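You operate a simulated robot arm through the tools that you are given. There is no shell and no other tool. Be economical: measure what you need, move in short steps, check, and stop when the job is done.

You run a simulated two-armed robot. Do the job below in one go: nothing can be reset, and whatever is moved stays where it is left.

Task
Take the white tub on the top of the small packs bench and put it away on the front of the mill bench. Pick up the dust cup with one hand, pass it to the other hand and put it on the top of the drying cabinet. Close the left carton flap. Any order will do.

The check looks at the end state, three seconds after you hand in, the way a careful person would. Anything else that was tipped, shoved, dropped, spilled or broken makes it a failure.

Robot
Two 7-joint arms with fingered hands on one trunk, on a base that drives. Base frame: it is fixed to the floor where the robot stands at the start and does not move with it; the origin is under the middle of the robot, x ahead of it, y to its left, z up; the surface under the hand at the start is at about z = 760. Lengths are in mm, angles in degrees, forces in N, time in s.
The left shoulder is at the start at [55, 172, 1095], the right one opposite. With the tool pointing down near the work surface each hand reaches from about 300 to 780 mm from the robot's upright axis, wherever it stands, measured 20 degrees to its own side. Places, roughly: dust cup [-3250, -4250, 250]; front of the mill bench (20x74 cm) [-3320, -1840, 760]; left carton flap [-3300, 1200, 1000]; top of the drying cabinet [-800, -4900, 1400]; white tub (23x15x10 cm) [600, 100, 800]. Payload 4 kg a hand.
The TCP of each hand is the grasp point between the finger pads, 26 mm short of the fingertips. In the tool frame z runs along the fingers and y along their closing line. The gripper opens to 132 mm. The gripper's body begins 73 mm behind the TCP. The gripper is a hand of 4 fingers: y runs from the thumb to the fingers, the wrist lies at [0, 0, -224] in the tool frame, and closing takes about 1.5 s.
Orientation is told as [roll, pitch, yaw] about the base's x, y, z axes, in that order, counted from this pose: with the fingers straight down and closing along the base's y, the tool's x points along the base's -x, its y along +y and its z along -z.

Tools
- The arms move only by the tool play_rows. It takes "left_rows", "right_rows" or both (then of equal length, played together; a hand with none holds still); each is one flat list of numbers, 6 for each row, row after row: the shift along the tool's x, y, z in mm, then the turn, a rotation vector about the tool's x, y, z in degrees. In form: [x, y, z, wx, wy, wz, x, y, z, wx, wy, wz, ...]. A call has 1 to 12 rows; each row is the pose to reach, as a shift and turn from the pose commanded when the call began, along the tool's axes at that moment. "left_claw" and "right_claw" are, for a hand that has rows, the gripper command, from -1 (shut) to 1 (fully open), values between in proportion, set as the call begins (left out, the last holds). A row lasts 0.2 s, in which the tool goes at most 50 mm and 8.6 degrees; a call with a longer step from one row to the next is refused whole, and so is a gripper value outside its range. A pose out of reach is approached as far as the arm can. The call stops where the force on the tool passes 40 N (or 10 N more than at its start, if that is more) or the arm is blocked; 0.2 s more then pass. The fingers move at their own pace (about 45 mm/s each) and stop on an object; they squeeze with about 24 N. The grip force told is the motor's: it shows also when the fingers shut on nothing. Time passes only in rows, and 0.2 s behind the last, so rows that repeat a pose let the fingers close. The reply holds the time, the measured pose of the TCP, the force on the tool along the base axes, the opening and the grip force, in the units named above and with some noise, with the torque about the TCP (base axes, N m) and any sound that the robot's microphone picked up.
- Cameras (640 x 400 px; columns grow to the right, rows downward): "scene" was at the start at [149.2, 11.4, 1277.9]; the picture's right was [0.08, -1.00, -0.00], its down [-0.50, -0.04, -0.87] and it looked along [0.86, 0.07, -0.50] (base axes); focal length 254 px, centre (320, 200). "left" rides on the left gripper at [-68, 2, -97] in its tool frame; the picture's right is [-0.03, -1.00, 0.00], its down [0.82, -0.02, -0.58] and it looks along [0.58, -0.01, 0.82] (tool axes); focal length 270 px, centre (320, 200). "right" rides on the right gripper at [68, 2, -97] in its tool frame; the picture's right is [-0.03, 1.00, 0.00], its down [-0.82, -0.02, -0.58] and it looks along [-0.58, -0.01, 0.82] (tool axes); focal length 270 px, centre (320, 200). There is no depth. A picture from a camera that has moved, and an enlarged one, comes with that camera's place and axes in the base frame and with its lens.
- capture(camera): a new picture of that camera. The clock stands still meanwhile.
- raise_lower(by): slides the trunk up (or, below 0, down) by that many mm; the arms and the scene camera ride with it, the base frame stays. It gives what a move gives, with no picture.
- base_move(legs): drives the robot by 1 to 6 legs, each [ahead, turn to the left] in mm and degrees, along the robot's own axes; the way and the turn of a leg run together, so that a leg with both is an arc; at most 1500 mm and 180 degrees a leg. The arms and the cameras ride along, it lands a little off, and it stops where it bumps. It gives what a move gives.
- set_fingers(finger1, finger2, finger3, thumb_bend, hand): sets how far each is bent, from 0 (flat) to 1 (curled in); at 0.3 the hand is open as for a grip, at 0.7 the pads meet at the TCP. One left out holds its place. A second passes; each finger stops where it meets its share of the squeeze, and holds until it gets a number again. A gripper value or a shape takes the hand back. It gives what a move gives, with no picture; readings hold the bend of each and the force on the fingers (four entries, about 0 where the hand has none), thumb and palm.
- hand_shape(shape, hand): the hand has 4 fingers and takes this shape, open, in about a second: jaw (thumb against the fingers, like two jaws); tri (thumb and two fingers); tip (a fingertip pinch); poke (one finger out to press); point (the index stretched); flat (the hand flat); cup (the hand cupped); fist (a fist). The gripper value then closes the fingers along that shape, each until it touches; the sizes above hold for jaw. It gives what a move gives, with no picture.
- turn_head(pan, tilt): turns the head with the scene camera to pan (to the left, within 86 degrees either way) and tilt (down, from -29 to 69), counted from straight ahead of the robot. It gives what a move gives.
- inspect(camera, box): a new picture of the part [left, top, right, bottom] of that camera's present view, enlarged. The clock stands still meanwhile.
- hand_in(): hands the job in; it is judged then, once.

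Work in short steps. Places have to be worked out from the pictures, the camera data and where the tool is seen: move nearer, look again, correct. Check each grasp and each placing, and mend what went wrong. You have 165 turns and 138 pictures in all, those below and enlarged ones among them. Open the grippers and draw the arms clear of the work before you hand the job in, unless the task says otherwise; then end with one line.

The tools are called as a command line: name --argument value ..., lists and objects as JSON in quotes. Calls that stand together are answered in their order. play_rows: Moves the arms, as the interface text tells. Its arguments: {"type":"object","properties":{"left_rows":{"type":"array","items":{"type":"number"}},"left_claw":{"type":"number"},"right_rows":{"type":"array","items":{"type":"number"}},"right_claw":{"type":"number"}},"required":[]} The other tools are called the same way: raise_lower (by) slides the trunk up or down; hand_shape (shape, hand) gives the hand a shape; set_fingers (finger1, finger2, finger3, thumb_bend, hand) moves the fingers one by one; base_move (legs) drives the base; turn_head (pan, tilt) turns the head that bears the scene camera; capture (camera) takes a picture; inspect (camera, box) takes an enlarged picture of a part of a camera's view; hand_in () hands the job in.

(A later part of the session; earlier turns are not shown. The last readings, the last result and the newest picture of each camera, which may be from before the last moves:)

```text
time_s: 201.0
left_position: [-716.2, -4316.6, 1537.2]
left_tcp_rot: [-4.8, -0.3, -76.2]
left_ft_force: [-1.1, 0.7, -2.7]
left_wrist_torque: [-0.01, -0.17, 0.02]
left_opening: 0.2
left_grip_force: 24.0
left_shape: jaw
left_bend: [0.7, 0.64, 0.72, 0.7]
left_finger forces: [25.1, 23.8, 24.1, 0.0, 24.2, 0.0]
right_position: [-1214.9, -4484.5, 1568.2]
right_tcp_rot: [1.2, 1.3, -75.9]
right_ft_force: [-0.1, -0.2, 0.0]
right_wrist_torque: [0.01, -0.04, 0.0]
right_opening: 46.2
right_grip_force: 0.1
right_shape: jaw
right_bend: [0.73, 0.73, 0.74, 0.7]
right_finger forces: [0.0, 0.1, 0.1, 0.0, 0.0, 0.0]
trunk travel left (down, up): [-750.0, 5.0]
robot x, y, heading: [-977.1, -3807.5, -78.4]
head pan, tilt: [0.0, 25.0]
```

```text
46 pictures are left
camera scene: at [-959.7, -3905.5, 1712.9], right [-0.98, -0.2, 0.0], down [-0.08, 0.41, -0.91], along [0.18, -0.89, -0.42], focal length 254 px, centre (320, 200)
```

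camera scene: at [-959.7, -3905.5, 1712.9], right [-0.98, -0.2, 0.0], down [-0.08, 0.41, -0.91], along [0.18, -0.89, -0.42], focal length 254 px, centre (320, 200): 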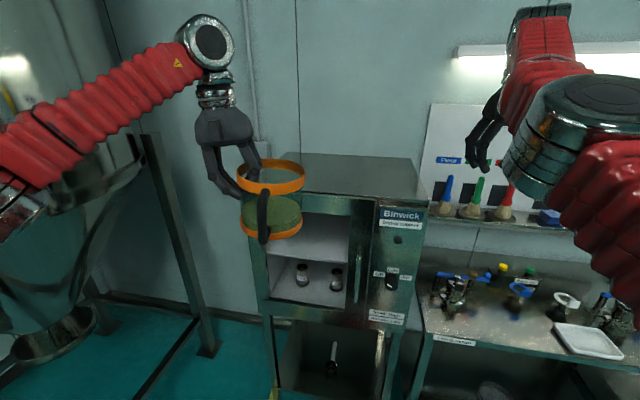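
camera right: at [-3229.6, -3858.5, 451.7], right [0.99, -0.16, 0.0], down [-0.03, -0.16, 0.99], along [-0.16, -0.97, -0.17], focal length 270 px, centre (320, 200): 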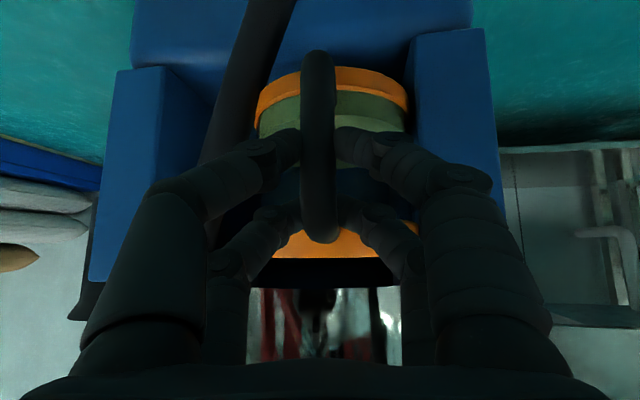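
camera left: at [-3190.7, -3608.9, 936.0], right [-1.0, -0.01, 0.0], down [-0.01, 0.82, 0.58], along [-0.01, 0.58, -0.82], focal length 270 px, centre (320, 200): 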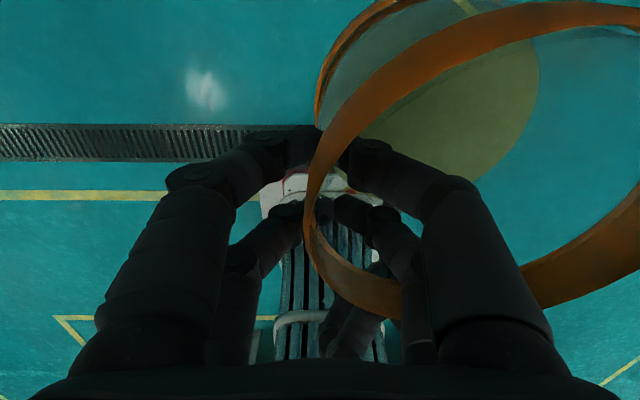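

The way is clear, so I drive ahead 370 mm with the cup well above the top.

base_move --legs '[[185, 0], [185, 0]]'

turn_head --pan 5 --tilt 45

capture --camera "scene"

capture --camera "left"

```text
time_s: 203.7
left_position: [-639.5, -4675.9, 1538.8]
left_tcp_rot: [-4.9, -0.5, -76.2]
left_ft_force: [-0.4, 0.0, -1.7]
left_wrist_torque: [0.04, -0.13, -0.01]
left_opening: 0.0
left_grip_force: 23.4
left_shape: jaw
left_bend: [0.7, 0.64, 0.72, 0.7]
left_finger forces: [25.1, 24.0, 24.1, 0.0, 24.2, 0.0]
right_position: [-1141.3, -4843.9, 1570.5]
right_tcp_rot: [1.1, 1.2, -75.8]
right_ft_force: [0.3, 0.6, 0.7]
right_wrist_torque: [0.01, 0.03, -0.04]
right_opening: 46.3
right_grip_force: 0.0
right_shape: jaw
right_bend: [0.73, 0.73, 0.74, 0.7]
right_finger forces: [0.0, 0.0, 0.0, 0.0, 0.1, 0.0]
trunk travel left (down, up): [-750.0, 5.0]
robot x, y, heading: [-904.1, -4173.5, -78.8]
head pan, tilt: [0.0, 25.0]
```

```text
time_s: 204.5
left_position: [-639.5, -4685.2, 1535.1]
left_tcp_rot: [-4.9, -0.1, -76.1]
left_ft_force: [0.3, -0.6, -2.8]
left_wrist_torque: [0.05, -0.13, -0.01]
left_opening: 0.0
left_grip_force: 23.8
left_shape: jaw
left_bend: [0.7, 0.64, 0.72, 0.7]
left_finger forces: [25.3, 23.6, 24.2, 0.0, 24.3, 0.1]
right_position: [-1140.4, -4852.5, 1565.9]
right_tcp_rot: [1.2, 1.4, -75.9]
right_ft_force: [-0.2, 1.0, 0.0]
right_wrist_torque: [0.03, -0.01, 0.01]
right_opening: 46.5
right_grip_force: 0.0
right_shape: jaw
right_bend: [0.73, 0.73, 0.74, 0.7]
right_finger forces: [0.0, 0.0, 0.0, 0.0, 0.0, 0.1]
trunk travel left (down, up): [-750.0, 5.0]
robot x, y, heading: [-900.6, -4171.5, -78.4]
head pan, tilt: [5.0, 45.0]
```

```text
45 pictures are left
camera scene: at [-877.9, -4261.3, 1682.0], right [-0.96, -0.28, 0.0], down [-0.2, 0.68, -0.71], along [0.2, -0.68, -0.71], focal length 254 px, centre (320, 200)
```

scene: 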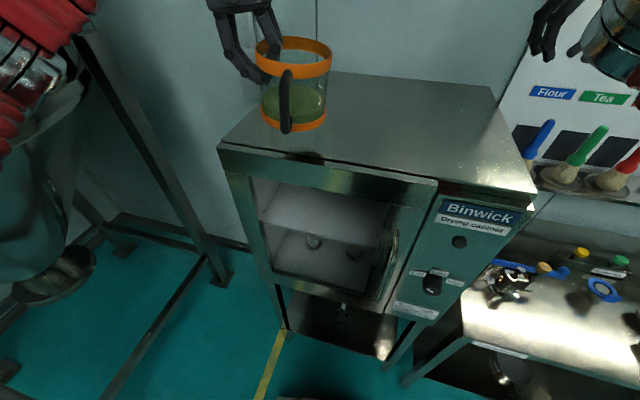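

```text
44 pictures are left
camera left: at [-612.6, -4748.3, 1632.3], right [-0.96, -0.26, 0.09], down [-0.17, 0.8, 0.57], along [-0.22, 0.54, -0.81], focal length 270 px, centre (320, 200)
```

left: 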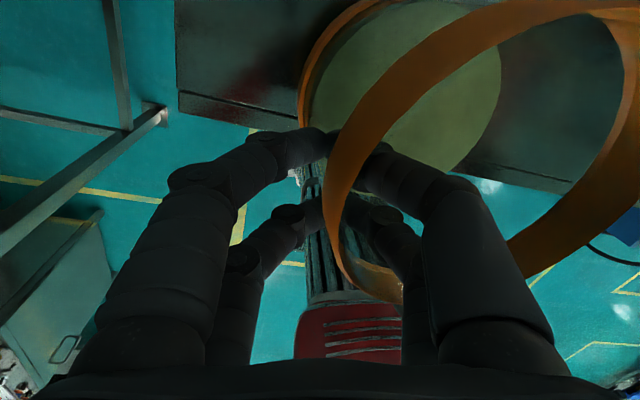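

I shift the cup 110 mm further in and about 87 mm right, over the top of the cabinet.

play_rows --left_rows '[-28, -22, 0, 0, 0, 0, -56, -43, 0, 0, 0, 0, -84, -65, 0, 0, 0, 0, -112, -86, 0, 0, 0, 0, -112, -86, 0, 0, 0, 0]'

turn_head --pan 5 --tilt 30

capture --camera "scene"

```text
time_s: 205.7
left_position: [-692.8, -4791.2, 1535.5]
left_tcp_rot: [-4.9, -0.1, -76.2]
left_ft_force: [0.0, 0.3, -2.0]
left_wrist_torque: [0.06, -0.12, 0.01]
left_opening: 0.0
left_grip_force: 24.1
left_shape: jaw
left_bend: [0.7, 0.64, 0.72, 0.7]
left_finger forces: [25.3, 23.0, 23.6, 0.0, 24.2, 0.0]
left hand out of reach, approached as far as the arm can: row 4, 5
right_position: [-1138.5, -4850.2, 1568.1]
right_tcp_rot: [1.1, 1.4, -75.8]
right_ft_force: [-0.3, -0.1, -0.1]
right_wrist_torque: [-0.02, 0.01, 0.06]
right_opening: 46.1
right_grip_force: 0.1
right_shape: jaw
right_bend: [0.73, 0.73, 0.74, 0.7]
right_finger forces: [0.1, 0.1, 0.0, 0.1, 0.0, 0.0]
trunk travel left (down, up): [-750.0, 5.0]
robot x, y, heading: [-906.7, -4170.2, -78.8]
head pan, tilt: [5.0, 45.0]
```

```text
time_s: 206.5
left_position: [-695.3, -4789.8, 1535.8]
left_tcp_rot: [-4.9, -0.3, -76.1]
left_ft_force: [-0.6, 0.1, -2.3]
left_wrist_torque: [0.04, -0.16, 0.02]
left_opening: 0.1
left_grip_force: 23.9
left_shape: jaw
left_bend: [0.7, 0.64, 0.72, 0.7]
left_finger forces: [25.3, 23.0, 23.6, 0.0, 24.2, 0.0]
right_position: [-1140.5, -4848.4, 1567.6]
right_tcp_rot: [1.2, 1.3, -75.9]
right_ft_force: [-0.5, -0.5, 0.3]
right_wrist_torque: [-0.01, -0.01, -0.02]
right_opening: 46.3
right_grip_force: 0.1
right_shape: jaw
right_bend: [0.73, 0.73, 0.74, 0.7]
right_finger forces: [0.0, 0.0, 0.0, 0.0, 0.1, 0.0]
trunk travel left (down, up): [-750.0, 5.0]
robot x, y, heading: [-900.1, -4170.2, -78.4]
head pan, tilt: [5.0, 30.0]
```

```text
43 pictures are left
camera scene: at [-876.5, -4267.0, 1704.7], right [-0.96, -0.28, 0.0], down [-0.14, 0.48, -0.87], along [0.25, -0.83, -0.5], focal length 254 px, centre (320, 200)
```

scene: 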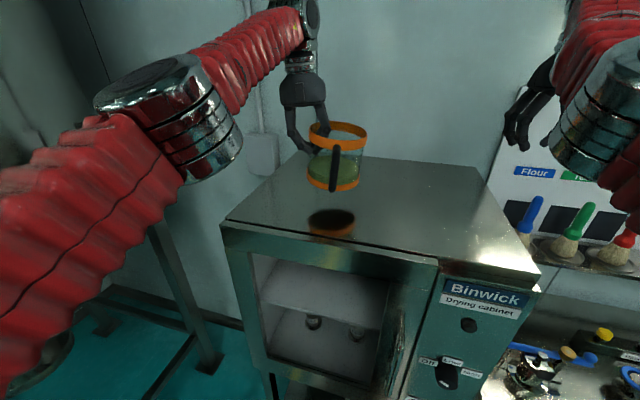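

The cup is over the top, with its reflection below. I lower 30 mm and look.

play_rows --left_rows '[0, 1, 10, 0, 0, 0, 0, 2, 20, 0, 0, 0, 0, 3, 30, 0, 0, 0]'

inspect --camera "scene" --box '[260, 100, 400, 250]'

```text
time_s: 207.3
left_position: [-692.0, -4790.6, 1504.6]
left_tcp_rot: [-4.9, -0.3, -76.1]
left_ft_force: [-1.1, 0.5, -2.7]
left_wrist_torque: [0.04, -0.13, 0.03]
left_opening: 0.1
left_grip_force: 24.2
left_shape: jaw
left_bend: [0.7, 0.64, 0.72, 0.7]
left_finger forces: [25.4, 23.0, 23.4, 0.0, 24.2, 0.0]
right_position: [-1139.0, -4849.2, 1567.7]
right_tcp_rot: [1.1, 1.3, -75.9]
right_ft_force: [-0.4, -0.2, 0.8]
right_wrist_torque: [-0.01, 0.04, 0.04]
right_opening: 45.9
right_grip_force: 0.0
right_shape: jaw
right_bend: [0.73, 0.73, 0.74, 0.7]
right_finger forces: [0.0, 0.1, 0.1, 0.0, 0.0, 0.0]
trunk travel left (down, up): [-750.0, 5.0]
robot x, y, heading: [-905.6, -4169.8, -78.5]
head pan, tilt: [5.0, 30.0]
```

```text
2.67 times, centred on (330, 175) of scene
camera zoom: at [-875.4, -4267.5, 1704.7], right [-0.96, -0.28, 0.0], down [-0.14, 0.48, -0.87], along [0.25, -0.83, -0.5], focal length 678 px, centre (293, 267)
```

zoom: 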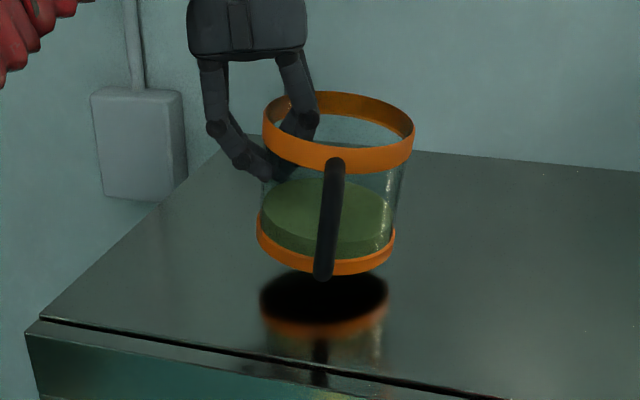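

The gap is about 28 mm, with a slight 6° lean to the right. I level it and lower in small steps until contact.

play_rows --left_rows '[0, 0, 3, 3, 0, 0, 0, 1, 8, 6, 0, 0, 0, 2, 14, 6, 0, 0, 0, 2.5, 18, 6, 0, 0, 0, 3, 22, 6, 0, 0]'

inspect --camera "scene" --box '[260, 100, 400, 250]'

```text
time_s: 208.5
left_position: [-692.6, -4788.6, 1482.1]
left_tcp_rot: [-10.9, -0.4, -76.2]
left_ft_force: [0.0, -0.3, -3.1]
left_wrist_torque: [0.02, -0.16, 0.01]
left_opening: 0.0
left_grip_force: 24.0
left_shape: jaw
left_bend: [0.7, 0.64, 0.72, 0.7]
left_finger forces: [25.5, 23.1, 23.5, 0.1, 24.3, 0.1]
right_position: [-1140.5, -4849.6, 1567.9]
right_tcp_rot: [1.2, 1.4, -75.9]
right_ft_force: [0.9, -0.7, 0.1]
right_wrist_torque: [-0.01, 0.01, 0.02]
right_opening: 46.0
right_grip_force: 0.0
right_shape: jaw
right_bend: [0.73, 0.73, 0.74, 0.7]
right_finger forces: [0.0, 0.1, 0.1, 0.0, 0.0, 0.0]
trunk travel left (down, up): [-750.0, 5.0]
robot x, y, heading: [-903.5, -4167.5, -78.5]
head pan, tilt: [5.0, 30.0]
```

```text
2.67 times, centred on (330, 175) of scene
camera zoom: at [-875.8, -4267.6, 1704.7], right [-0.96, -0.28, 0.0], down [-0.14, 0.48, -0.87], along [0.25, -0.83, -0.5], focal length 678 px, centre (293, 267)
```

zoom: 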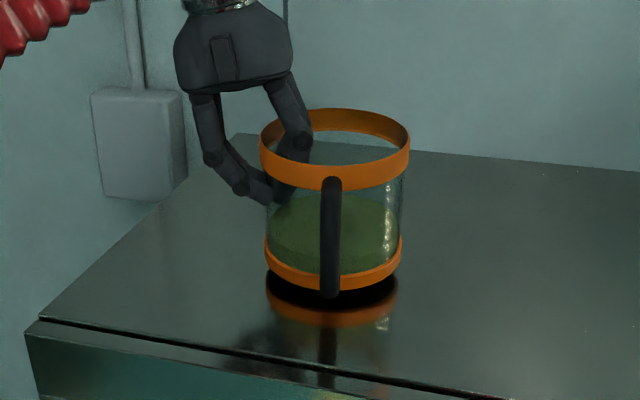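

Level now with about 10 mm left. I lower in 2.5 mm steps.

play_rows --left_rows '[0, 0.5, 2.5, 0, 0, 0, 0, 1, 5, 0, 0, 0, 0, 1.5, 7.5, 0, 0, 0, 0, 1.5, 9.5, 0, 0, 0]'

inspect --camera "scene" --box '[260, 100, 400, 250]'

```text
time_s: 209.5
left_position: [-691.0, -4788.6, 1474.8]
left_tcp_rot: [-10.9, -0.3, -76.2]
left_ft_force: [0.5, 0.0, -2.1]
left_wrist_torque: [0.04, -0.16, -0.02]
left_opening: 0.0
left_grip_force: 24.2
left_shape: jaw
left_bend: [0.7, 0.64, 0.72, 0.7]
left_finger forces: [25.3, 23.2, 23.5, 0.0, 24.3, 0.1]
right_position: [-1139.8, -4849.3, 1567.9]
right_tcp_rot: [1.3, 1.4, -75.9]
right_ft_force: [1.0, -0.3, -0.6]
right_wrist_torque: [0.01, -0.05, -0.02]
right_opening: 46.4
right_grip_force: 0.1
right_shape: jaw
right_bend: [0.73, 0.73, 0.74, 0.7]
right_finger forces: [0.0, 0.1, 0.1, 0.0, 0.1, 0.0]
trunk travel left (down, up): [-750.0, 5.0]
robot x, y, heading: [-906.4, -4172.8, -78.6]
head pan, tilt: [5.0, 30.0]
```

```text
2.67 times, centred on (330, 175) of scene
camera zoom: at [-875.7, -4267.5, 1704.7], right [-0.96, -0.28, 0.0], down [-0.14, 0.48, -0.87], along [0.25, -0.83, -0.5], focal length 678 px, centre (293, 267)
```

zoom: 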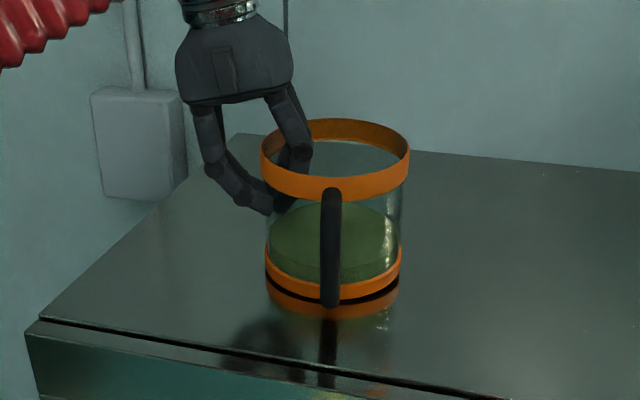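

Just a sliver of gap remains, so I lower a bit more until contact.

play_rows --left_rows '[0, 0.3, 1.5, 0, 0, 0, 0, 0.6, 3, 0, 0, 0, 0, 0.9, 4.5, 0, 0, 0, 0, 0.9, 5.5, 0, 0, 0]'

inspect --camera "scene" --box '[260, 100, 400, 250]'

```text
time_s: 210.5
left_position: [-691.9, -4788.3, 1471.9]
left_tcp_rot: [-11.1, -0.5, -76.2]
left_ft_force: [7.5, -7.0, 28.8]
left_wrist_torque: [0.01, 0.1, 0.04]
left_opening: 0.0
left_grip_force: 23.7
left_shape: jaw
left_bend: [0.7, 0.65, 0.72, 0.7]
left_finger forces: [28.5, 29.8, 28.1, 0.0, 25.3, 0.0]
right_position: [-1138.8, -4847.2, 1568.6]
right_tcp_rot: [1.1, 1.3, -75.9]
right_ft_force: [-0.1, 0.3, -0.8]
right_wrist_torque: [0.01, 0.03, 0.0]
right_opening: 46.3
right_grip_force: 0.0
right_shape: jaw
right_bend: [0.73, 0.73, 0.74, 0.7]
right_finger forces: [0.1, 0.0, 0.0, 0.0, 0.0, 0.1]
trunk travel left (down, up): [-750.0, 5.0]
robot x, y, heading: [-900.6, -4173.6, -78.7]
head pan, tilt: [5.0, 30.0]
```

```text
2.67 times, centred on (330, 175) of scene
camera zoom: at [-875.1, -4265.2, 1705.2], right [-0.96, -0.28, 0.0], down [-0.14, 0.48, -0.87], along [0.25, -0.83, -0.5], focal length 678 px, centre (293, 267)
```

zoom: 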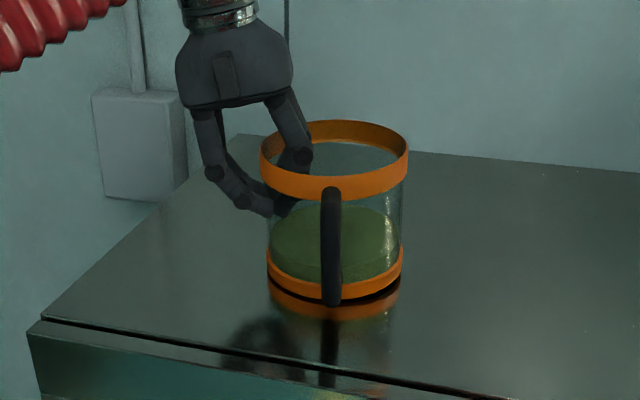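

Contact at 29 N. I ease up about 2.5 mm, then open.

play_rows --left_rows '[0, -0.3, -1.2, 0, 0, 0, 0, -0.5, -2.5, 0, 0, 0]'

play_rows --left_rows '[0, 0, 0, 0, 0, 0, 0, 0, 0, 0, 0, 0, 0, 0, 0, 0, 0, 0, 0, 0, 0, 0, 0, 0, 0, 0, 0, 0, 0, 0, 0, 0, 0, 0, 0, 0]' --left_claw 0.1

inspect --camera "scene" --box '[260, 100, 400, 250]'

```text
time_s: 211.1
left_position: [-693.3, -4785.6, 1470.6]
left_tcp_rot: [-10.9, -0.4, -76.2]
left_ft_force: [4.4, -3.7, 21.2]
left_wrist_torque: [0.17, 0.18, 0.03]
left_opening: 0.0
left_grip_force: 24.1
left_shape: jaw
left_bend: [0.7, 0.65, 0.72, 0.7]
left_finger forces: [25.9, 29.0, 28.3, 0.1, 24.9, 0.1]
right_position: [-1140.7, -4848.0, 1568.5]
right_tcp_rot: [1.0, 1.3, -75.9]
right_ft_force: [-0.5, 0.2, -0.4]
right_wrist_torque: [0.02, 0.01, 0.02]
right_opening: 46.1
right_grip_force: 0.1
right_shape: jaw
right_bend: [0.73, 0.73, 0.74, 0.7]
right_finger forces: [0.0, 0.0, 0.1, 0.0, 0.0, 0.1]
trunk travel left (down, up): [-750.0, 5.0]
robot x, y, heading: [-901.1, -4170.1, -78.5]
head pan, tilt: [5.0, 30.0]
```

```text
time_s: 212.5
left_position: [-692.2, -4787.2, 1471.1]
left_tcp_rot: [-10.9, -0.3, -76.2]
left_ft_force: [0.6, 0.1, -0.2]
left_wrist_torque: [-0.01, -0.01, -0.02]
left_opening: 72.2
left_grip_force: 0.0
left_shape: jaw
left_bend: [0.72, 0.72, 0.72, 0.7]
left_finger forces: [0.1, 0.0, 0.0, 0.1, 0.0, 0.0]
right_position: [-1140.4, -4849.5, 1567.8]
right_tcp_rot: [1.2, 1.3, -75.9]
right_ft_force: [-0.2, -0.2, 0.2]
right_wrist_torque: [-0.03, 0.0, 0.01]
right_opening: 46.5
right_grip_force: 0.2
right_shape: jaw
right_bend: [0.73, 0.73, 0.74, 0.7]
right_finger forces: [0.1, 0.0, 0.0, 0.0, 0.0, 0.0]
trunk travel left (down, up): [-750.0, 5.0]
robot x, y, heading: [-904.5, -4171.7, -78.7]
head pan, tilt: [5.0, 30.0]
```

```text
2.67 times, centred on (330, 175) of scene
camera zoom: at [-876.1, -4266.9, 1704.8], right [-0.96, -0.28, 0.0], down [-0.14, 0.48, -0.87], along [0.25, -0.83, -0.5], focal length 678 px, centre (293, 267)
```

zoom: 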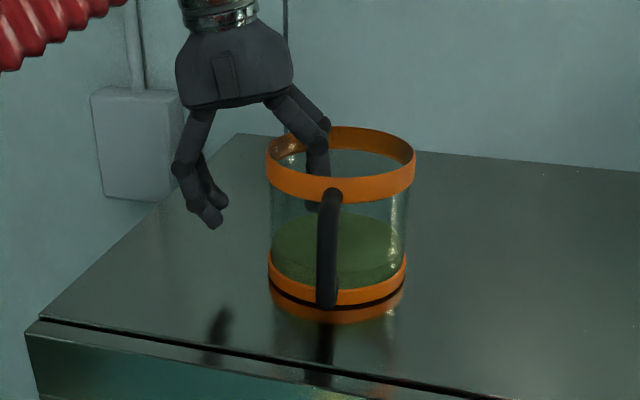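

The cup stands free. I lift the left hand straight up, then draw back.

play_rows --left_rows '[0, -4, -20, 0, 0, 0, 0, -8, -42, 0, 0, 0, 0, -12, -64, 0, 0, 0, 0, -16, -84, 0, 0, 0, 40, -16, -84, 0, 0, 0, 80, -16, -84, 0, 0, 0, 120, -16, -84, 0, 0, 0, 160, -16, -84, 0, 0, 0]'

capture --camera "scene"

```text
time_s: 214.3
left_position: [-727.5, -4632.0, 1554.2]
left_tcp_rot: [-11.0, -0.2, -76.2]
left_ft_force: [0.0, 0.2, 0.8]
left_wrist_torque: [-0.02, 0.01, 0.02]
left_opening: 72.2
left_grip_force: 0.0
left_shape: jaw
left_bend: [0.72, 0.72, 0.72, 0.7]
left_finger forces: [0.1, 0.0, 0.0, 0.0, 0.1, 0.0]
right_position: [-1136.0, -4849.2, 1568.9]
right_tcp_rot: [1.1, 1.3, -75.9]
right_ft_force: [0.5, -0.7, 0.3]
right_wrist_torque: [-0.02, 0.03, 0.02]
right_opening: 46.4
right_grip_force: 0.1
right_shape: jaw
right_bend: [0.73, 0.73, 0.74, 0.7]
right_finger forces: [0.0, 0.1, 0.0, 0.1, 0.0, 0.0]
trunk travel left (down, up): [-750.0, 5.0]
robot x, y, heading: [-904.3, -4169.6, -78.4]
head pan, tilt: [5.0, 30.0]
```

```text
37 pictures are left
camera scene: at [-873.5, -4266.3, 1704.8], right [-0.96, -0.28, 0.0], down [-0.14, 0.48, -0.87], along [0.25, -0.83, -0.5], focal length 254 px, centre (320, 200)
```

scene: 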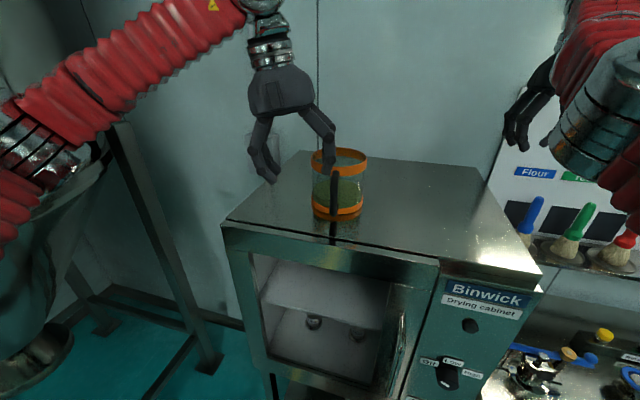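

The dust cup is placed. I back out, lower the trunk and reverse north along the clear aisle we came through.

base_move --legs '[[-700, 0], [0, -14]]'

raise_lower --by -380

base_move --legs '[[-1200, 0], [-1200, 0], [-1000, 0]]'

```text
time_s: 219.1
left_position: [-991.5, -3967.8, 1555.8]
left_tcp_rot: [-11.0, -0.3, -90.9]
left_ft_force: [-0.8, -0.4, 0.6]
left_wrist_torque: [0.06, 0.03, 0.01]
left_opening: 72.3
left_grip_force: 0.1
left_shape: jaw
left_bend: [0.72, 0.72, 0.72, 0.7]
left_finger forces: [0.1, 0.0, 0.0, 0.0, 0.1, 0.0]
right_position: [-1442.0, -4074.6, 1568.5]
right_tcp_rot: [1.1, 1.2, -90.7]
right_ft_force: [-0.3, -0.2, -0.4]
right_wrist_torque: [-0.01, 0.04, -0.01]
right_opening: 46.2
right_grip_force: 0.0
right_shape: jaw
right_bend: [0.73, 0.73, 0.74, 0.7]
right_finger forces: [0.0, 0.0, 0.1, 0.1, 0.0, 0.0]
trunk travel left (down, up): [-750.0, 5.0]
robot x, y, heading: [-1021.1, -3478.8, -93.2]
head pan, tilt: [5.0, 30.0]
```

```text
time_s: 222.8
left_position: [-992.4, -3967.9, 1175.2]
left_tcp_rot: [-11.0, -0.4, -90.9]
left_ft_force: [-0.4, 0.6, -0.5]
left_wrist_torque: [0.01, -0.01, -0.01]
left_opening: 72.7
left_grip_force: 0.0
left_shape: jaw
left_bend: [0.72, 0.72, 0.72, 0.7]
left_finger forces: [0.1, 0.0, 0.0, 0.0, 0.1, 0.0]
right_position: [-1442.6, -4073.8, 1189.1]
right_tcp_rot: [1.1, 1.3, -90.6]
right_ft_force: [0.2, -0.2, 0.6]
right_wrist_torque: [0.01, -0.02, 0.01]
right_opening: 46.3
right_grip_force: 0.1
right_shape: jaw
right_bend: [0.73, 0.73, 0.74, 0.7]
right_finger forces: [0.0, 0.0, 0.1, 0.0, 0.1, 0.1]
trunk travel left (down, up): [-370.0, 385.0]
robot x, y, heading: [-1021.6, -3479.8, -93.1]
head pan, tilt: [5.0, 30.0]
```

```text
time_s: 239.7
left_position: [-839.5, -562.2, 1174.7]
left_tcp_rot: [-10.9, -0.3, -90.1]
left_ft_force: [0.8, 0.8, -0.5]
left_wrist_torque: [-0.04, 0.04, -0.03]
left_opening: 72.5
left_grip_force: 0.0
left_shape: jaw
left_bend: [0.72, 0.72, 0.72, 0.7]
left_finger forces: [0.1, 0.1, 0.0, 0.0, 0.0, 0.0]
right_position: [-1287.7, -674.2, 1188.6]
right_tcp_rot: [1.2, 1.4, -89.7]
right_ft_force: [0.0, 0.1, 0.7]
right_wrist_torque: [0.0, 0.01, -0.02]
right_opening: 46.3
right_grip_force: 0.1
right_shape: jaw
right_bend: [0.73, 0.73, 0.74, 0.7]
right_finger forces: [0.1, 0.0, 0.0, 0.0, 0.1, 0.0]
trunk travel left (down, up): [-370.0, 385.0]
robot x, y, heading: [-878.8, -75.0, -92.5]
head pan, tilt: [5.0, 30.0]
```

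I reverse a little further, then turn right toward heading 180.

base_move --legs '[[-350, 0], [0, -15], [0, -15], [0, -15], [0, -15], [0, -15]]'

turn_head --pan -30 --tilt 20

capture --camera "scene"

```text
time_s: 244.7
left_position: [-1150.5, -114.1, 1175.7]
left_tcp_rot: [-10.7, -0.4, -130.8]
left_ft_force: [-0.6, 0.6, -0.3]
left_wrist_torque: [-0.1, -0.08, 0.02]
left_opening: 72.6
left_grip_force: 0.2
left_shape: jaw
left_bend: [0.72, 0.72, 0.72, 0.7]
left_finger forces: [0.0, 0.0, 0.1, 0.1, 0.0, 0.0]
right_position: [-1564.1, 91.7, 1187.8]
right_tcp_rot: [1.3, 1.3, -130.4]
right_ft_force: [-1.0, 0.8, -0.3]
right_wrist_torque: [-0.12, -0.06, 0.0]
right_opening: 46.3
right_grip_force: 0.0
right_shape: jaw
right_bend: [0.73, 0.73, 0.74, 0.7]
right_finger forces: [0.1, 0.0, 0.1, 0.0, 0.1, 0.1]
trunk travel left (down, up): [-370.0, 385.0]
robot x, y, heading: [-826.6, 251.4, -134.3]
head pan, tilt: [5.0, 30.0]
stopped in leg 4: the robot was blocked; the commanded pose is now the measured one
```

```text
time_s: 245.7
left_position: [-1146.8, -119.3, 1176.5]
left_tcp_rot: [-11.0, -0.3, -130.7]
left_ft_force: [-0.1, -0.2, -0.4]
left_wrist_torque: [0.01, 0.01, 0.02]
left_opening: 72.8
left_grip_force: 0.1
left_shape: jaw
left_bend: [0.72, 0.72, 0.72, 0.7]
left_finger forces: [0.1, 0.1, 0.0, 0.0, 0.1, 0.0]
right_position: [-1558.8, 87.7, 1190.2]
right_tcp_rot: [1.1, 1.3, -130.1]
right_ft_force: [0.6, 0.4, -0.6]
right_wrist_torque: [-0.02, 0.0, 0.01]
right_opening: 46.3
right_grip_force: 0.1
right_shape: jaw
right_bend: [0.73, 0.73, 0.74, 0.7]
right_finger forces: [0.0, 0.0, 0.0, 0.1, 0.0, 0.0]
trunk travel left (down, up): [-370.0, 385.0]
robot x, y, heading: [-829.2, 254.3, -134.3]
head pan, tilt: [-30.0, 20.0]
```

```text
36 pictures are left
camera scene: at [-950.8, 196.0, 1339.4], right [-0.27, 0.96, 0.0], down [0.33, 0.09, -0.94], along [-0.9, -0.25, -0.34], focal length 254 px, centre (320, 200)
```

scene: 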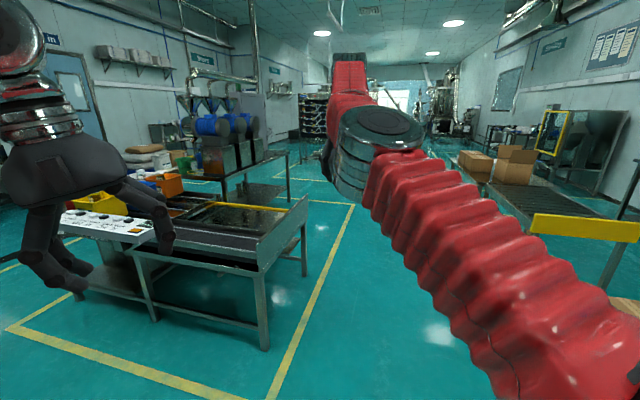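

The open carton stands on a roller conveyor to the west. I finish the turn and drive west along the aisle.

base_move --legs '[[0, -14], [0, -14], [0, -14]]'

base_move --legs '[[1000, 0], [600, 0]]'

turn_head --pan -45 --tilt 20

capture --camera "scene"

```text
time_s: 247.9
left_position: [-1278.2, 50.5, 1177.3]
left_tcp_rot: [-10.8, -0.3, -155.7]
left_ft_force: [0.5, 1.1, 0.0]
left_wrist_torque: [-0.05, 0.0, 0.03]
left_opening: 72.3
left_grip_force: 0.1
left_shape: jaw
left_bend: [0.72, 0.72, 0.72, 0.7]
left_finger forces: [0.0, 0.1, 0.1, 0.0, 0.0, 0.0]
right_position: [-1562.2, 415.0, 1190.2]
right_tcp_rot: [1.1, 1.4, -155.3]
right_ft_force: [0.1, 0.7, -0.1]
right_wrist_torque: [-0.08, -0.05, -0.01]
right_opening: 46.3
right_grip_force: 0.0
right_shape: jaw
right_bend: [0.73, 0.73, 0.74, 0.7]
right_finger forces: [0.0, 0.0, 0.1, 0.0, 0.0, 0.1]
trunk travel left (down, up): [-370.0, 385.0]
robot x, y, heading: [-824.4, 227.2, -160.0]
head pan, tilt: [-30.0, 20.0]
stopped in leg 2: the robot was blocked; the commanded pose is now the measured one
```

```text
time_s: 253.1
left_position: [-2188.4, -272.9, 1178.1]
left_tcp_rot: [-10.7, -0.3, -155.8]
left_ft_force: [0.4, 0.4, 0.3]
left_wrist_torque: [-0.01, -0.03, 0.01]
left_opening: 72.7
left_grip_force: 0.0
left_shape: jaw
left_bend: [0.72, 0.72, 0.72, 0.7]
left_finger forces: [0.0, 0.1, 0.0, 0.0, 0.1, 0.1]
right_position: [-2474.5, 88.3, 1192.3]
right_tcp_rot: [0.7, 1.4, -154.6]
right_ft_force: [0.0, 0.0, -0.6]
right_wrist_torque: [0.01, -0.04, -0.04]
right_opening: 46.1
right_grip_force: 0.1
right_shape: jaw
right_bend: [0.73, 0.73, 0.74, 0.7]
right_finger forces: [0.1, 0.0, 0.1, 0.1, 0.0, 0.0]
trunk travel left (down, up): [-370.0, 385.0]
robot x, y, heading: [-1734.0, -93.3, -157.1]
head pan, tilt: [-30.0, 20.0]
stopped in leg 1: the robot was blocked; the commanded pose is now the measured one
```

```text
time_s: 253.8
left_position: [-2188.5, -274.5, 1178.6]
left_tcp_rot: [-10.9, -0.3, -155.7]
left_ft_force: [-1.0, -0.4, 0.6]
left_wrist_torque: [0.0, 0.01, 0.02]
left_opening: 72.8
left_grip_force: 0.0
left_shape: jaw
left_bend: [0.72, 0.72, 0.72, 0.7]
left_finger forces: [0.0, 0.1, 0.0, 0.0, 0.0, 0.1]
right_position: [-2473.4, 85.3, 1193.2]
right_tcp_rot: [0.6, 1.4, -154.5]
right_ft_force: [-0.7, -0.1, 0.4]
right_wrist_torque: [-0.02, 0.01, 0.02]
right_opening: 46.3
right_grip_force: 0.0
right_shape: jaw
right_bend: [0.73, 0.73, 0.74, 0.7]
right_finger forces: [0.1, 0.0, 0.1, 0.1, 0.1, 0.0]
trunk travel left (down, up): [-370.0, 385.0]
robot x, y, heading: [-1733.3, -91.9, -156.8]
head pan, tilt: [-45.0, 20.0]
```

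```text
35 pictures are left
camera scene: at [-1861.9, -74.9, 1339.4], right [0.37, 0.93, 0.0], down [0.32, -0.13, -0.94], along [-0.87, 0.35, -0.34], focal length 254 px, centre (320, 200)
```

scene: 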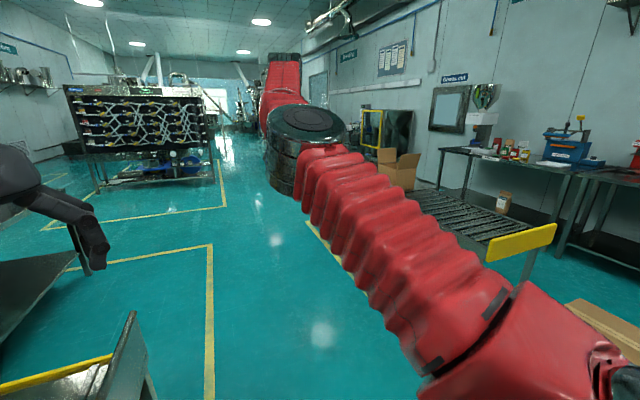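

The robot drifted left and stopped near the conveyor bench. I back off first, then check that bench.

base_move --legs '[[-350, 0]]'

turn_head --pan 40 --tilt 35

capture --camera "scene"

```text
time_s: 256.1
left_position: [-1872.0, -140.4, 1178.8]
left_tcp_rot: [-11.0, -0.3, -155.5]
left_ft_force: [0.4, 0.4, 0.6]
left_wrist_torque: [0.01, 0.0, 0.03]
left_opening: 72.5
left_grip_force: 0.1
left_shape: jaw
left_bend: [0.72, 0.72, 0.72, 0.7]
left_finger forces: [0.1, 0.0, 0.0, 0.1, 0.0, 0.1]
right_position: [-2157.9, 218.3, 1194.8]
right_tcp_rot: [0.6, 1.3, -154.5]
right_ft_force: [1.3, 0.3, 1.1]
right_wrist_torque: [0.03, 0.02, -0.01]
right_opening: 46.0
right_grip_force: 0.0
right_shape: jaw
right_bend: [0.73, 0.73, 0.74, 0.7]
right_finger forces: [0.1, 0.1, 0.0, 0.0, 0.1, 0.0]
trunk travel left (down, up): [-370.0, 385.0]
robot x, y, heading: [-1420.2, 38.3, -157.0]
head pan, tilt: [-45.0, 20.0]
```

```text
time_s: 257.7
left_position: [-1872.6, -139.4, 1178.3]
left_tcp_rot: [-10.9, -0.4, -155.5]
left_ft_force: [0.3, -0.8, 0.3]
left_wrist_torque: [0.01, -0.03, 0.02]
left_opening: 72.5
left_grip_force: 0.0
left_shape: jaw
left_bend: [0.72, 0.72, 0.72, 0.7]
left_finger forces: [0.1, 0.0, 0.0, 0.0, 0.0, 0.0]
right_position: [-2158.2, 218.1, 1193.7]
right_tcp_rot: [0.6, 1.5, -154.4]
right_ft_force: [0.5, 0.2, -0.9]
right_wrist_torque: [0.02, 0.03, 0.01]
right_opening: 46.2
right_grip_force: 0.1
right_shape: jaw
right_bend: [0.73, 0.73, 0.74, 0.7]
right_finger forces: [0.1, 0.0, 0.0, 0.1, 0.0, 0.0]
trunk travel left (down, up): [-370.0, 385.0]
robot x, y, heading: [-1417.4, 43.3, -156.9]
head pan, tilt: [40.0, 35.0]
```

```text
34 pictures are left
camera scene: at [-1500.1, -53.8, 1315.5], right [-0.89, 0.45, 0.0], down [0.26, 0.51, -0.82], along [-0.37, -0.73, -0.57], focal length 254 px, centre (320, 200)
```

scene: 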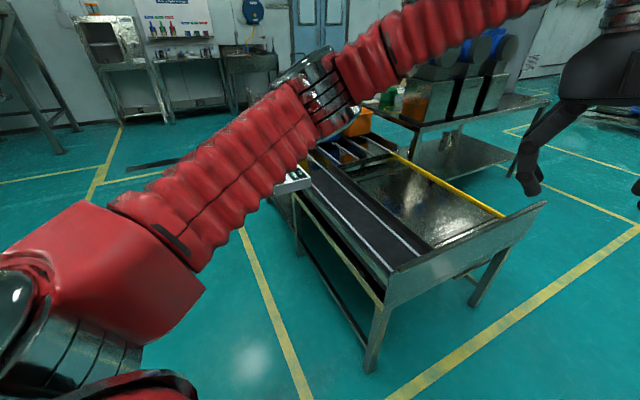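

The bench looks undisturbed. I turn right to about 175° and check the heading before driving.

base_move --legs '[[0, -10], [0, -10], [0, -10]]'

```text
time_s: 259.7
left_position: [-1909.8, 24.7, 1178.6]
left_tcp_rot: [-10.9, -0.2, -175.0]
left_ft_force: [-0.5, 0.6, 0.8]
left_wrist_torque: [-0.03, 0.0, -0.01]
left_opening: 72.5
left_grip_force: 0.1
left_shape: jaw
left_bend: [0.72, 0.72, 0.72, 0.7]
left_finger forces: [0.0, 0.0, 0.0, 0.1, 0.0, 0.0]
right_position: [-2053.1, 479.3, 1198.0]
right_tcp_rot: [-3.5, 3.4, -176.4]
right_ft_force: [-0.1, 1.0, -0.9]
right_wrist_torque: [-0.05, 0.02, -0.02]
right_opening: 46.1
right_grip_force: 0.1
right_shape: jaw
right_bend: [0.73, 0.73, 0.74, 0.7]
right_finger forces: [0.1, 0.0, 0.1, 0.0, 0.0, 0.0]
trunk travel left (down, up): [-370.0, 385.0]
robot x, y, heading: [-1418.3, 19.3, -176.7]
head pan, tilt: [40.0, 35.0]
stopped in leg 2: the robot was blocked; the commanded pose is now the measured one
```

base_move --legs '[[0, -8], [0, -8]]'

base_move --legs '[[800, 0], [700, 0]]'

turn_head --pan -50 --tilt 30

capture --camera "scene"

```text
time_s: 261.4
left_position: [-1895.0, 139.1, 1180.2]
left_tcp_rot: [-10.8, -0.3, 171.2]
left_ft_force: [-0.3, 0.7, 0.2]
left_wrist_torque: [-0.03, 0.02, 0.02]
left_opening: 72.5
left_grip_force: 0.1
left_shape: jaw
left_bend: [0.72, 0.72, 0.72, 0.7]
left_finger forces: [0.0, 0.0, 0.0, 0.0, 0.1, 0.0]
right_position: [-1922.9, 610.8, 1197.9]
right_tcp_rot: [-3.5, 3.2, 170.1]
right_ft_force: [0.2, 0.9, -1.3]
right_wrist_torque: [-0.09, 0.02, 0.0]
right_opening: 46.5
right_grip_force: 0.0
right_shape: jaw
right_bend: [0.73, 0.73, 0.74, 0.7]
right_finger forces: [0.0, 0.1, 0.0, 0.0, 0.0, 0.1]
trunk travel left (down, up): [-370.0, 385.0]
robot x, y, heading: [-1422.0, 2.9, 169.5]
head pan, tilt: [40.0, 35.0]
stopped in leg 2: the robot was blocked; the commanded pose is now the measured one
```

```text
time_s: 269.2
left_position: [-3371.8, 408.6, 1178.7]
left_tcp_rot: [-11.1, -0.3, 171.0]
left_ft_force: [0.3, 0.2, -0.5]
left_wrist_torque: [-0.03, -0.01, -0.03]
left_opening: 72.5
left_grip_force: 0.0
left_shape: jaw
left_bend: [0.72, 0.72, 0.72, 0.7]
left_finger forces: [0.0, 0.0, 0.0, 0.0, 0.0, 0.0]
right_position: [-3397.2, 880.3, 1199.1]
right_tcp_rot: [-3.7, 3.3, 169.9]
right_ft_force: [-0.4, 0.0, -0.1]
right_wrist_torque: [0.0, -0.03, 0.01]
right_opening: 46.2
right_grip_force: 0.1
right_shape: jaw
right_bend: [0.73, 0.73, 0.74, 0.7]
right_finger forces: [0.1, 0.0, 0.0, 0.1, 0.0, 0.0]
trunk travel left (down, up): [-370.0, 385.0]
robot x, y, heading: [-2895.0, 271.7, 169.4]
head pan, tilt: [40.0, 35.0]
```

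```text
time_s: 270.9
left_position: [-3371.0, 408.6, 1181.6]
left_tcp_rot: [-10.9, -0.2, 170.9]
left_ft_force: [0.6, 0.0, 0.3]
left_wrist_torque: [0.01, 0.0, -0.03]
left_opening: 72.7
left_grip_force: 0.0
left_shape: jaw
left_bend: [0.72, 0.72, 0.72, 0.7]
left_finger forces: [0.0, 0.0, 0.1, 0.0, 0.0, 0.0]
right_position: [-3396.0, 880.6, 1199.4]
right_tcp_rot: [-3.7, 3.1, 169.9]
right_ft_force: [0.0, 0.5, 0.0]
right_wrist_torque: [-0.02, 0.02, -0.05]
right_opening: 46.2
right_grip_force: 0.1
right_shape: jaw
right_bend: [0.73, 0.73, 0.74, 0.7]
right_finger forces: [0.0, 0.1, 0.0, 0.1, 0.0, 0.0]
trunk travel left (down, up): [-370.0, 385.0]
robot x, y, heading: [-2894.9, 268.5, 169.4]
head pan, tilt: [-50.0, 30.0]
```

```text
33 pictures are left
camera scene: at [-2985.7, 362.2, 1323.3], right [0.87, 0.49, 0.0], down [0.25, -0.44, -0.87], along [-0.42, 0.75, -0.5], focal length 254 px, centre (320, 200)
```

scene: 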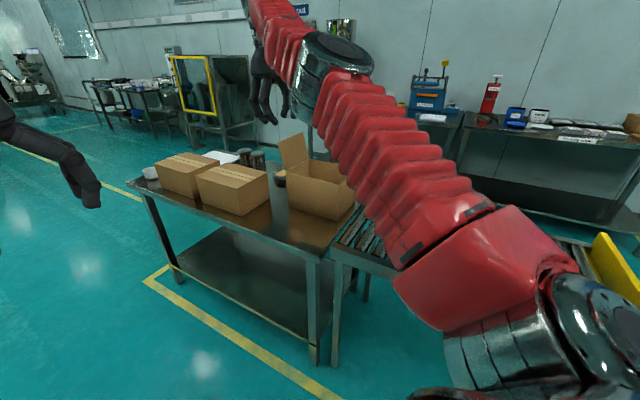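

I zoom in on the carton.

inspect --camera "scene" --box '[180, 100, 400, 250]'

```text
2.67 times, centred on (290, 175) of scene
camera zoom: at [-2985.7, 362.2, 1323.3], right [0.87, 0.49, 0.0], down [0.25, -0.44, -0.87], along [-0.42, 0.75, -0.5], focal length 678 px, centre (400, 267)
```

zoom: 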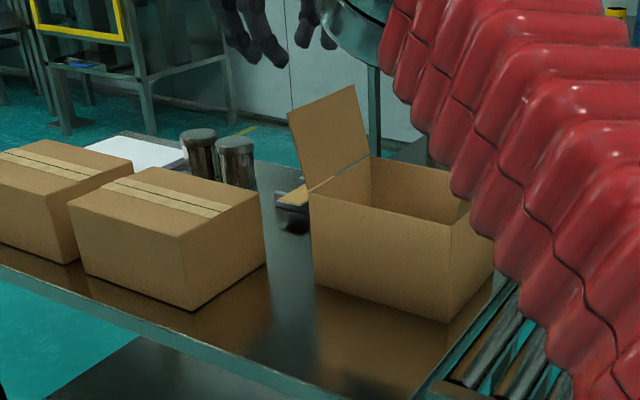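

The open carton spans x −3545 to −3320, y 1088–1260, with its top at z ≈ 924. Its left flap stands up from the x = −3545 edge to about z 1036, leaning slightly outward. I raise the trunk for clearance, pull the right arm in, and drive on to x ≈ −3480.

raise_lower --by 100

play_rows --right_rows '[40, 0, -5, 0, 0, 0, 80, 0, -10, 0, 0, 0, 120, 0, -15, 0, 0, 0, 160, 0, -20, 0, 0, 0]'

base_move --legs '[[560, 0]]'

```text
time_s: 272.2
left_position: [-3370.7, 408.0, 1280.0]
left_tcp_rot: [-11.0, -0.2, 171.0]
left_ft_force: [-0.5, 0.0, -0.2]
left_wrist_torque: [-0.01, 0.01, 0.0]
left_opening: 72.6
left_grip_force: 0.0
left_shape: jaw
left_bend: [0.72, 0.72, 0.72, 0.7]
left_finger forces: [0.0, 0.0, 0.0, 0.1, 0.0, 0.1]
right_position: [-3378.6, 876.7, 1327.8]
right_tcp_rot: [-3.8, 0.2, 169.9]
right_ft_force: [0.7, -0.7, -0.3]
right_wrist_torque: [0.0, -0.02, 0.01]
right_opening: 46.0
right_grip_force: 0.0
right_shape: jaw
right_bend: [0.73, 0.73, 0.74, 0.7]
right_finger forces: [0.1, 0.1, 0.0, 0.1, 0.0, 0.0]
trunk travel left (down, up): [-470.0, 285.0]
robot x, y, heading: [-2895.5, 273.2, 169.4]
head pan, tilt: [-50.0, 30.0]
```

```text
time_s: 273.2
left_position: [-3368.4, 409.1, 1281.0]
left_tcp_rot: [-11.0, -0.3, 171.0]
left_ft_force: [-0.6, -0.7, -0.1]
left_wrist_torque: [-0.02, 0.0, 0.01]
left_opening: 72.6
left_grip_force: 0.0
left_shape: jaw
left_bend: [0.72, 0.72, 0.72, 0.7]
left_finger forces: [0.0, 0.0, 0.1, 0.0, 0.0, 0.1]
right_position: [-3218.9, 848.2, 1350.4]
right_tcp_rot: [-3.6, 0.1, 170.0]
right_ft_force: [0.9, -0.1, 0.5]
right_wrist_torque: [-0.06, 0.03, -0.05]
right_opening: 46.0
right_grip_force: 0.0
right_shape: jaw
right_bend: [0.73, 0.73, 0.74, 0.7]
right_finger forces: [0.0, 0.0, 0.1, 0.0, 0.0, 0.0]
trunk travel left (down, up): [-470.0, 285.0]
robot x, y, heading: [-2897.0, 275.5, 169.1]
head pan, tilt: [-50.0, 30.0]
```

```text
time_s: 276.5
left_position: [-3931.2, 515.6, 1279.9]
left_tcp_rot: [-10.9, -0.2, 171.0]
left_ft_force: [0.2, 0.1, -0.5]
left_wrist_torque: [0.0, -0.01, 0.0]
left_opening: 72.7
left_grip_force: 0.0
left_shape: jaw
left_bend: [0.72, 0.72, 0.72, 0.7]
left_finger forces: [0.0, 0.0, 0.0, 0.0, 0.0, 0.1]
right_position: [-3779.8, 954.4, 1350.3]
right_tcp_rot: [-3.8, 0.3, 169.8]
right_ft_force: [-0.1, -0.4, -0.6]
right_wrist_torque: [0.01, 0.0, -0.03]
right_opening: 46.0
right_grip_force: 0.1
right_shape: jaw
right_bend: [0.73, 0.73, 0.74, 0.7]
right_finger forces: [0.1, 0.0, 0.0, 0.0, 0.0, 0.1]
trunk travel left (down, up): [-470.0, 285.0]
robot x, y, heading: [-3455.6, 377.2, 169.1]
head pan, tilt: [-50.0, 30.0]
```

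Now I turn right to face the carton (+y).

base_move --legs '[[0, -13], [0, -13], [0, -13], [0, -13], [0, -13], [0, -13]]'

base_move --legs '[[0, -9], [0, -9]]'

turn_head --pan 0 --tilt 35

capture --camera "scene"

```text
time_s: 280.3
left_position: [-3660.4, 831.4, 1282.6]
left_tcp_rot: [-10.8, -0.2, 121.7]
left_ft_force: [0.8, 0.4, -0.2]
left_wrist_torque: [-0.04, 0.1, 0.0]
left_opening: 72.6
left_grip_force: 0.1
left_shape: jaw
left_bend: [0.72, 0.72, 0.72, 0.7]
left_finger forces: [0.1, 0.0, 0.0, 0.1, 0.0, 0.1]
right_position: [-3229.7, 1005.2, 1350.3]
right_tcp_rot: [-3.4, 0.1, 120.8]
right_ft_force: [1.3, 0.7, -1.1]
right_wrist_torque: [-0.04, 0.12, 0.02]
right_opening: 46.3
right_grip_force: 0.1
right_shape: jaw
right_bend: [0.73, 0.73, 0.74, 0.7]
right_finger forces: [0.0, 0.0, 0.0, 0.0, 0.0, 0.0]
trunk travel left (down, up): [-470.0, 285.0]
robot x, y, heading: [-3497.8, 354.4, 118.6]
head pan, tilt: [-50.0, 30.0]
stopped in leg 4: the robot was blocked; the commanded pose is now the measured one
```

```text
time_s: 282.1
left_position: [-3510.8, 860.6, 1281.2]
left_tcp_rot: [-11.0, -0.3, 103.9]
left_ft_force: [-0.1, -1.0, 0.0]
left_wrist_torque: [-0.04, -0.03, 0.0]
left_opening: 72.9
left_grip_force: 0.0
left_shape: jaw
left_bend: [0.72, 0.72, 0.72, 0.7]
left_finger forces: [0.0, 0.0, 0.0, 0.1, 0.0, 0.0]
right_position: [-3049.3, 892.4, 1351.3]
right_tcp_rot: [-3.8, 0.2, 102.9]
right_ft_force: [0.5, -0.5, -0.7]
right_wrist_torque: [-0.01, 0.0, 0.0]
right_opening: 46.2
right_grip_force: 0.1
right_shape: jaw
right_bend: [0.73, 0.73, 0.74, 0.7]
right_finger forces: [0.0, 0.1, 0.0, 0.0, 0.0, 0.1]
trunk travel left (down, up): [-470.0, 285.0]
robot x, y, heading: [-3517.7, 352.3, 100.6]
head pan, tilt: [-50.0, 30.0]
```

```text
time_s: 283.3
left_position: [-3510.6, 859.6, 1283.2]
left_tcp_rot: [-11.1, -0.3, 103.9]
left_ft_force: [0.3, -0.2, -1.0]
left_wrist_torque: [-0.02, 0.03, 0.03]
left_opening: 72.4
left_grip_force: 0.1
left_shape: jaw
left_bend: [0.72, 0.72, 0.72, 0.7]
left_finger forces: [0.0, 0.0, 0.0, 0.1, 0.0, 0.0]
right_position: [-3049.2, 892.2, 1351.8]
right_tcp_rot: [-3.8, 0.1, 102.8]
right_ft_force: [1.0, -0.7, 0.0]
right_wrist_torque: [0.0, 0.02, 0.01]
right_opening: 46.2
right_grip_force: 0.0
right_shape: jaw
right_bend: [0.73, 0.73, 0.74, 0.7]
right_finger forces: [0.1, 0.0, 0.1, 0.0, 0.1, 0.0]
trunk travel left (down, up): [-470.0, 285.0]
robot x, y, heading: [-3523.3, 350.9, 100.4]
head pan, tilt: [0.0, 35.0]
```

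```text
31 pictures are left
camera scene: at [-3540.4, 466.9, 1416.5], right [0.98, 0.18, 0.0], down [0.1, -0.56, -0.82], along [-0.15, 0.8, -0.57], focal length 254 px, centre (320, 200)
```

scene: 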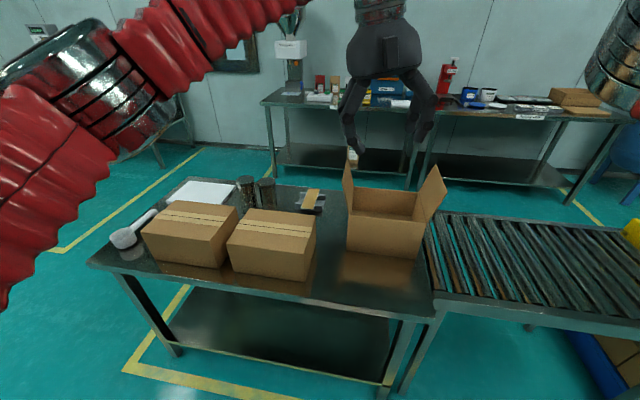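

From the front the carton shows two standing flaps, one at −x (x ≈ −3565) and one at +x (x ≈ −3320). I zoom in to tell which one "left" means and look for labels.

inspect --camera "scene" --box '[320, 130, 480, 270]'

inspect --camera "scene" --box '[80, 160, 340, 320]'

```text
2.86 times, centred on (400, 200) of scene
camera zoom: at [-3540.4, 466.9, 1416.5], right [0.98, 0.18, 0.0], down [0.1, -0.56, -0.82], along [-0.15, 0.8, -0.57], focal length 726 px, centre (91, 200)
```

zoom: 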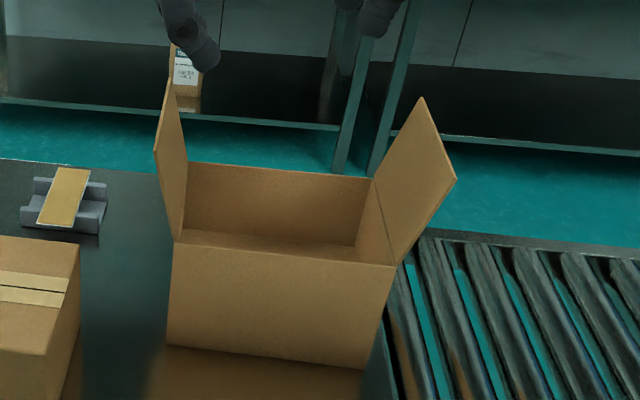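

```text
2.46 times, centred on (210, 240) of scene
camera zoom: at [-3540.4, 466.9, 1416.5], right [0.98, 0.18, 0.0], down [0.1, -0.56, -0.82], along [-0.15, 0.8, -0.57], focal length 625 px, centre (591, 102)
```

zoom: 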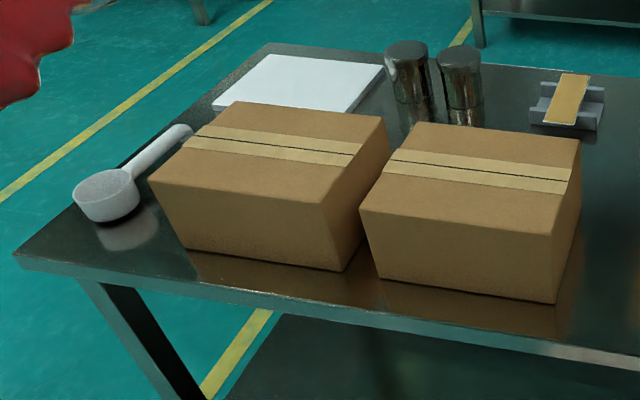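

I check the table's front edge for a station label, which would tell which side is its front.

inspect --camera "scene" --box '[280, 240, 480, 340]'

```text
3.20 times, centred on (380, 290) of scene
camera zoom: at [-3540.4, 466.9, 1416.5], right [0.98, 0.18, 0.0], down [0.1, -0.56, -0.82], along [-0.15, 0.8, -0.57], focal length 813 px, centre (128, -88)
```

zoom: 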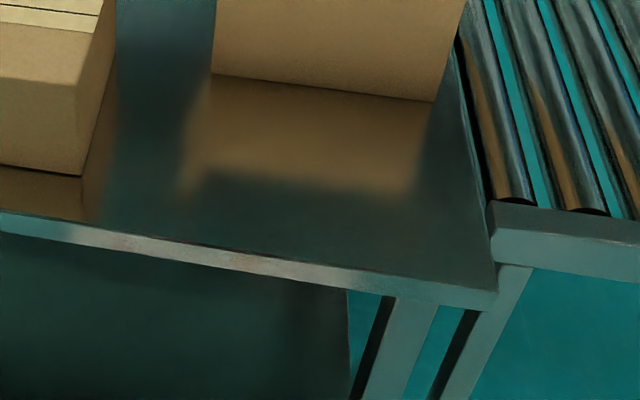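

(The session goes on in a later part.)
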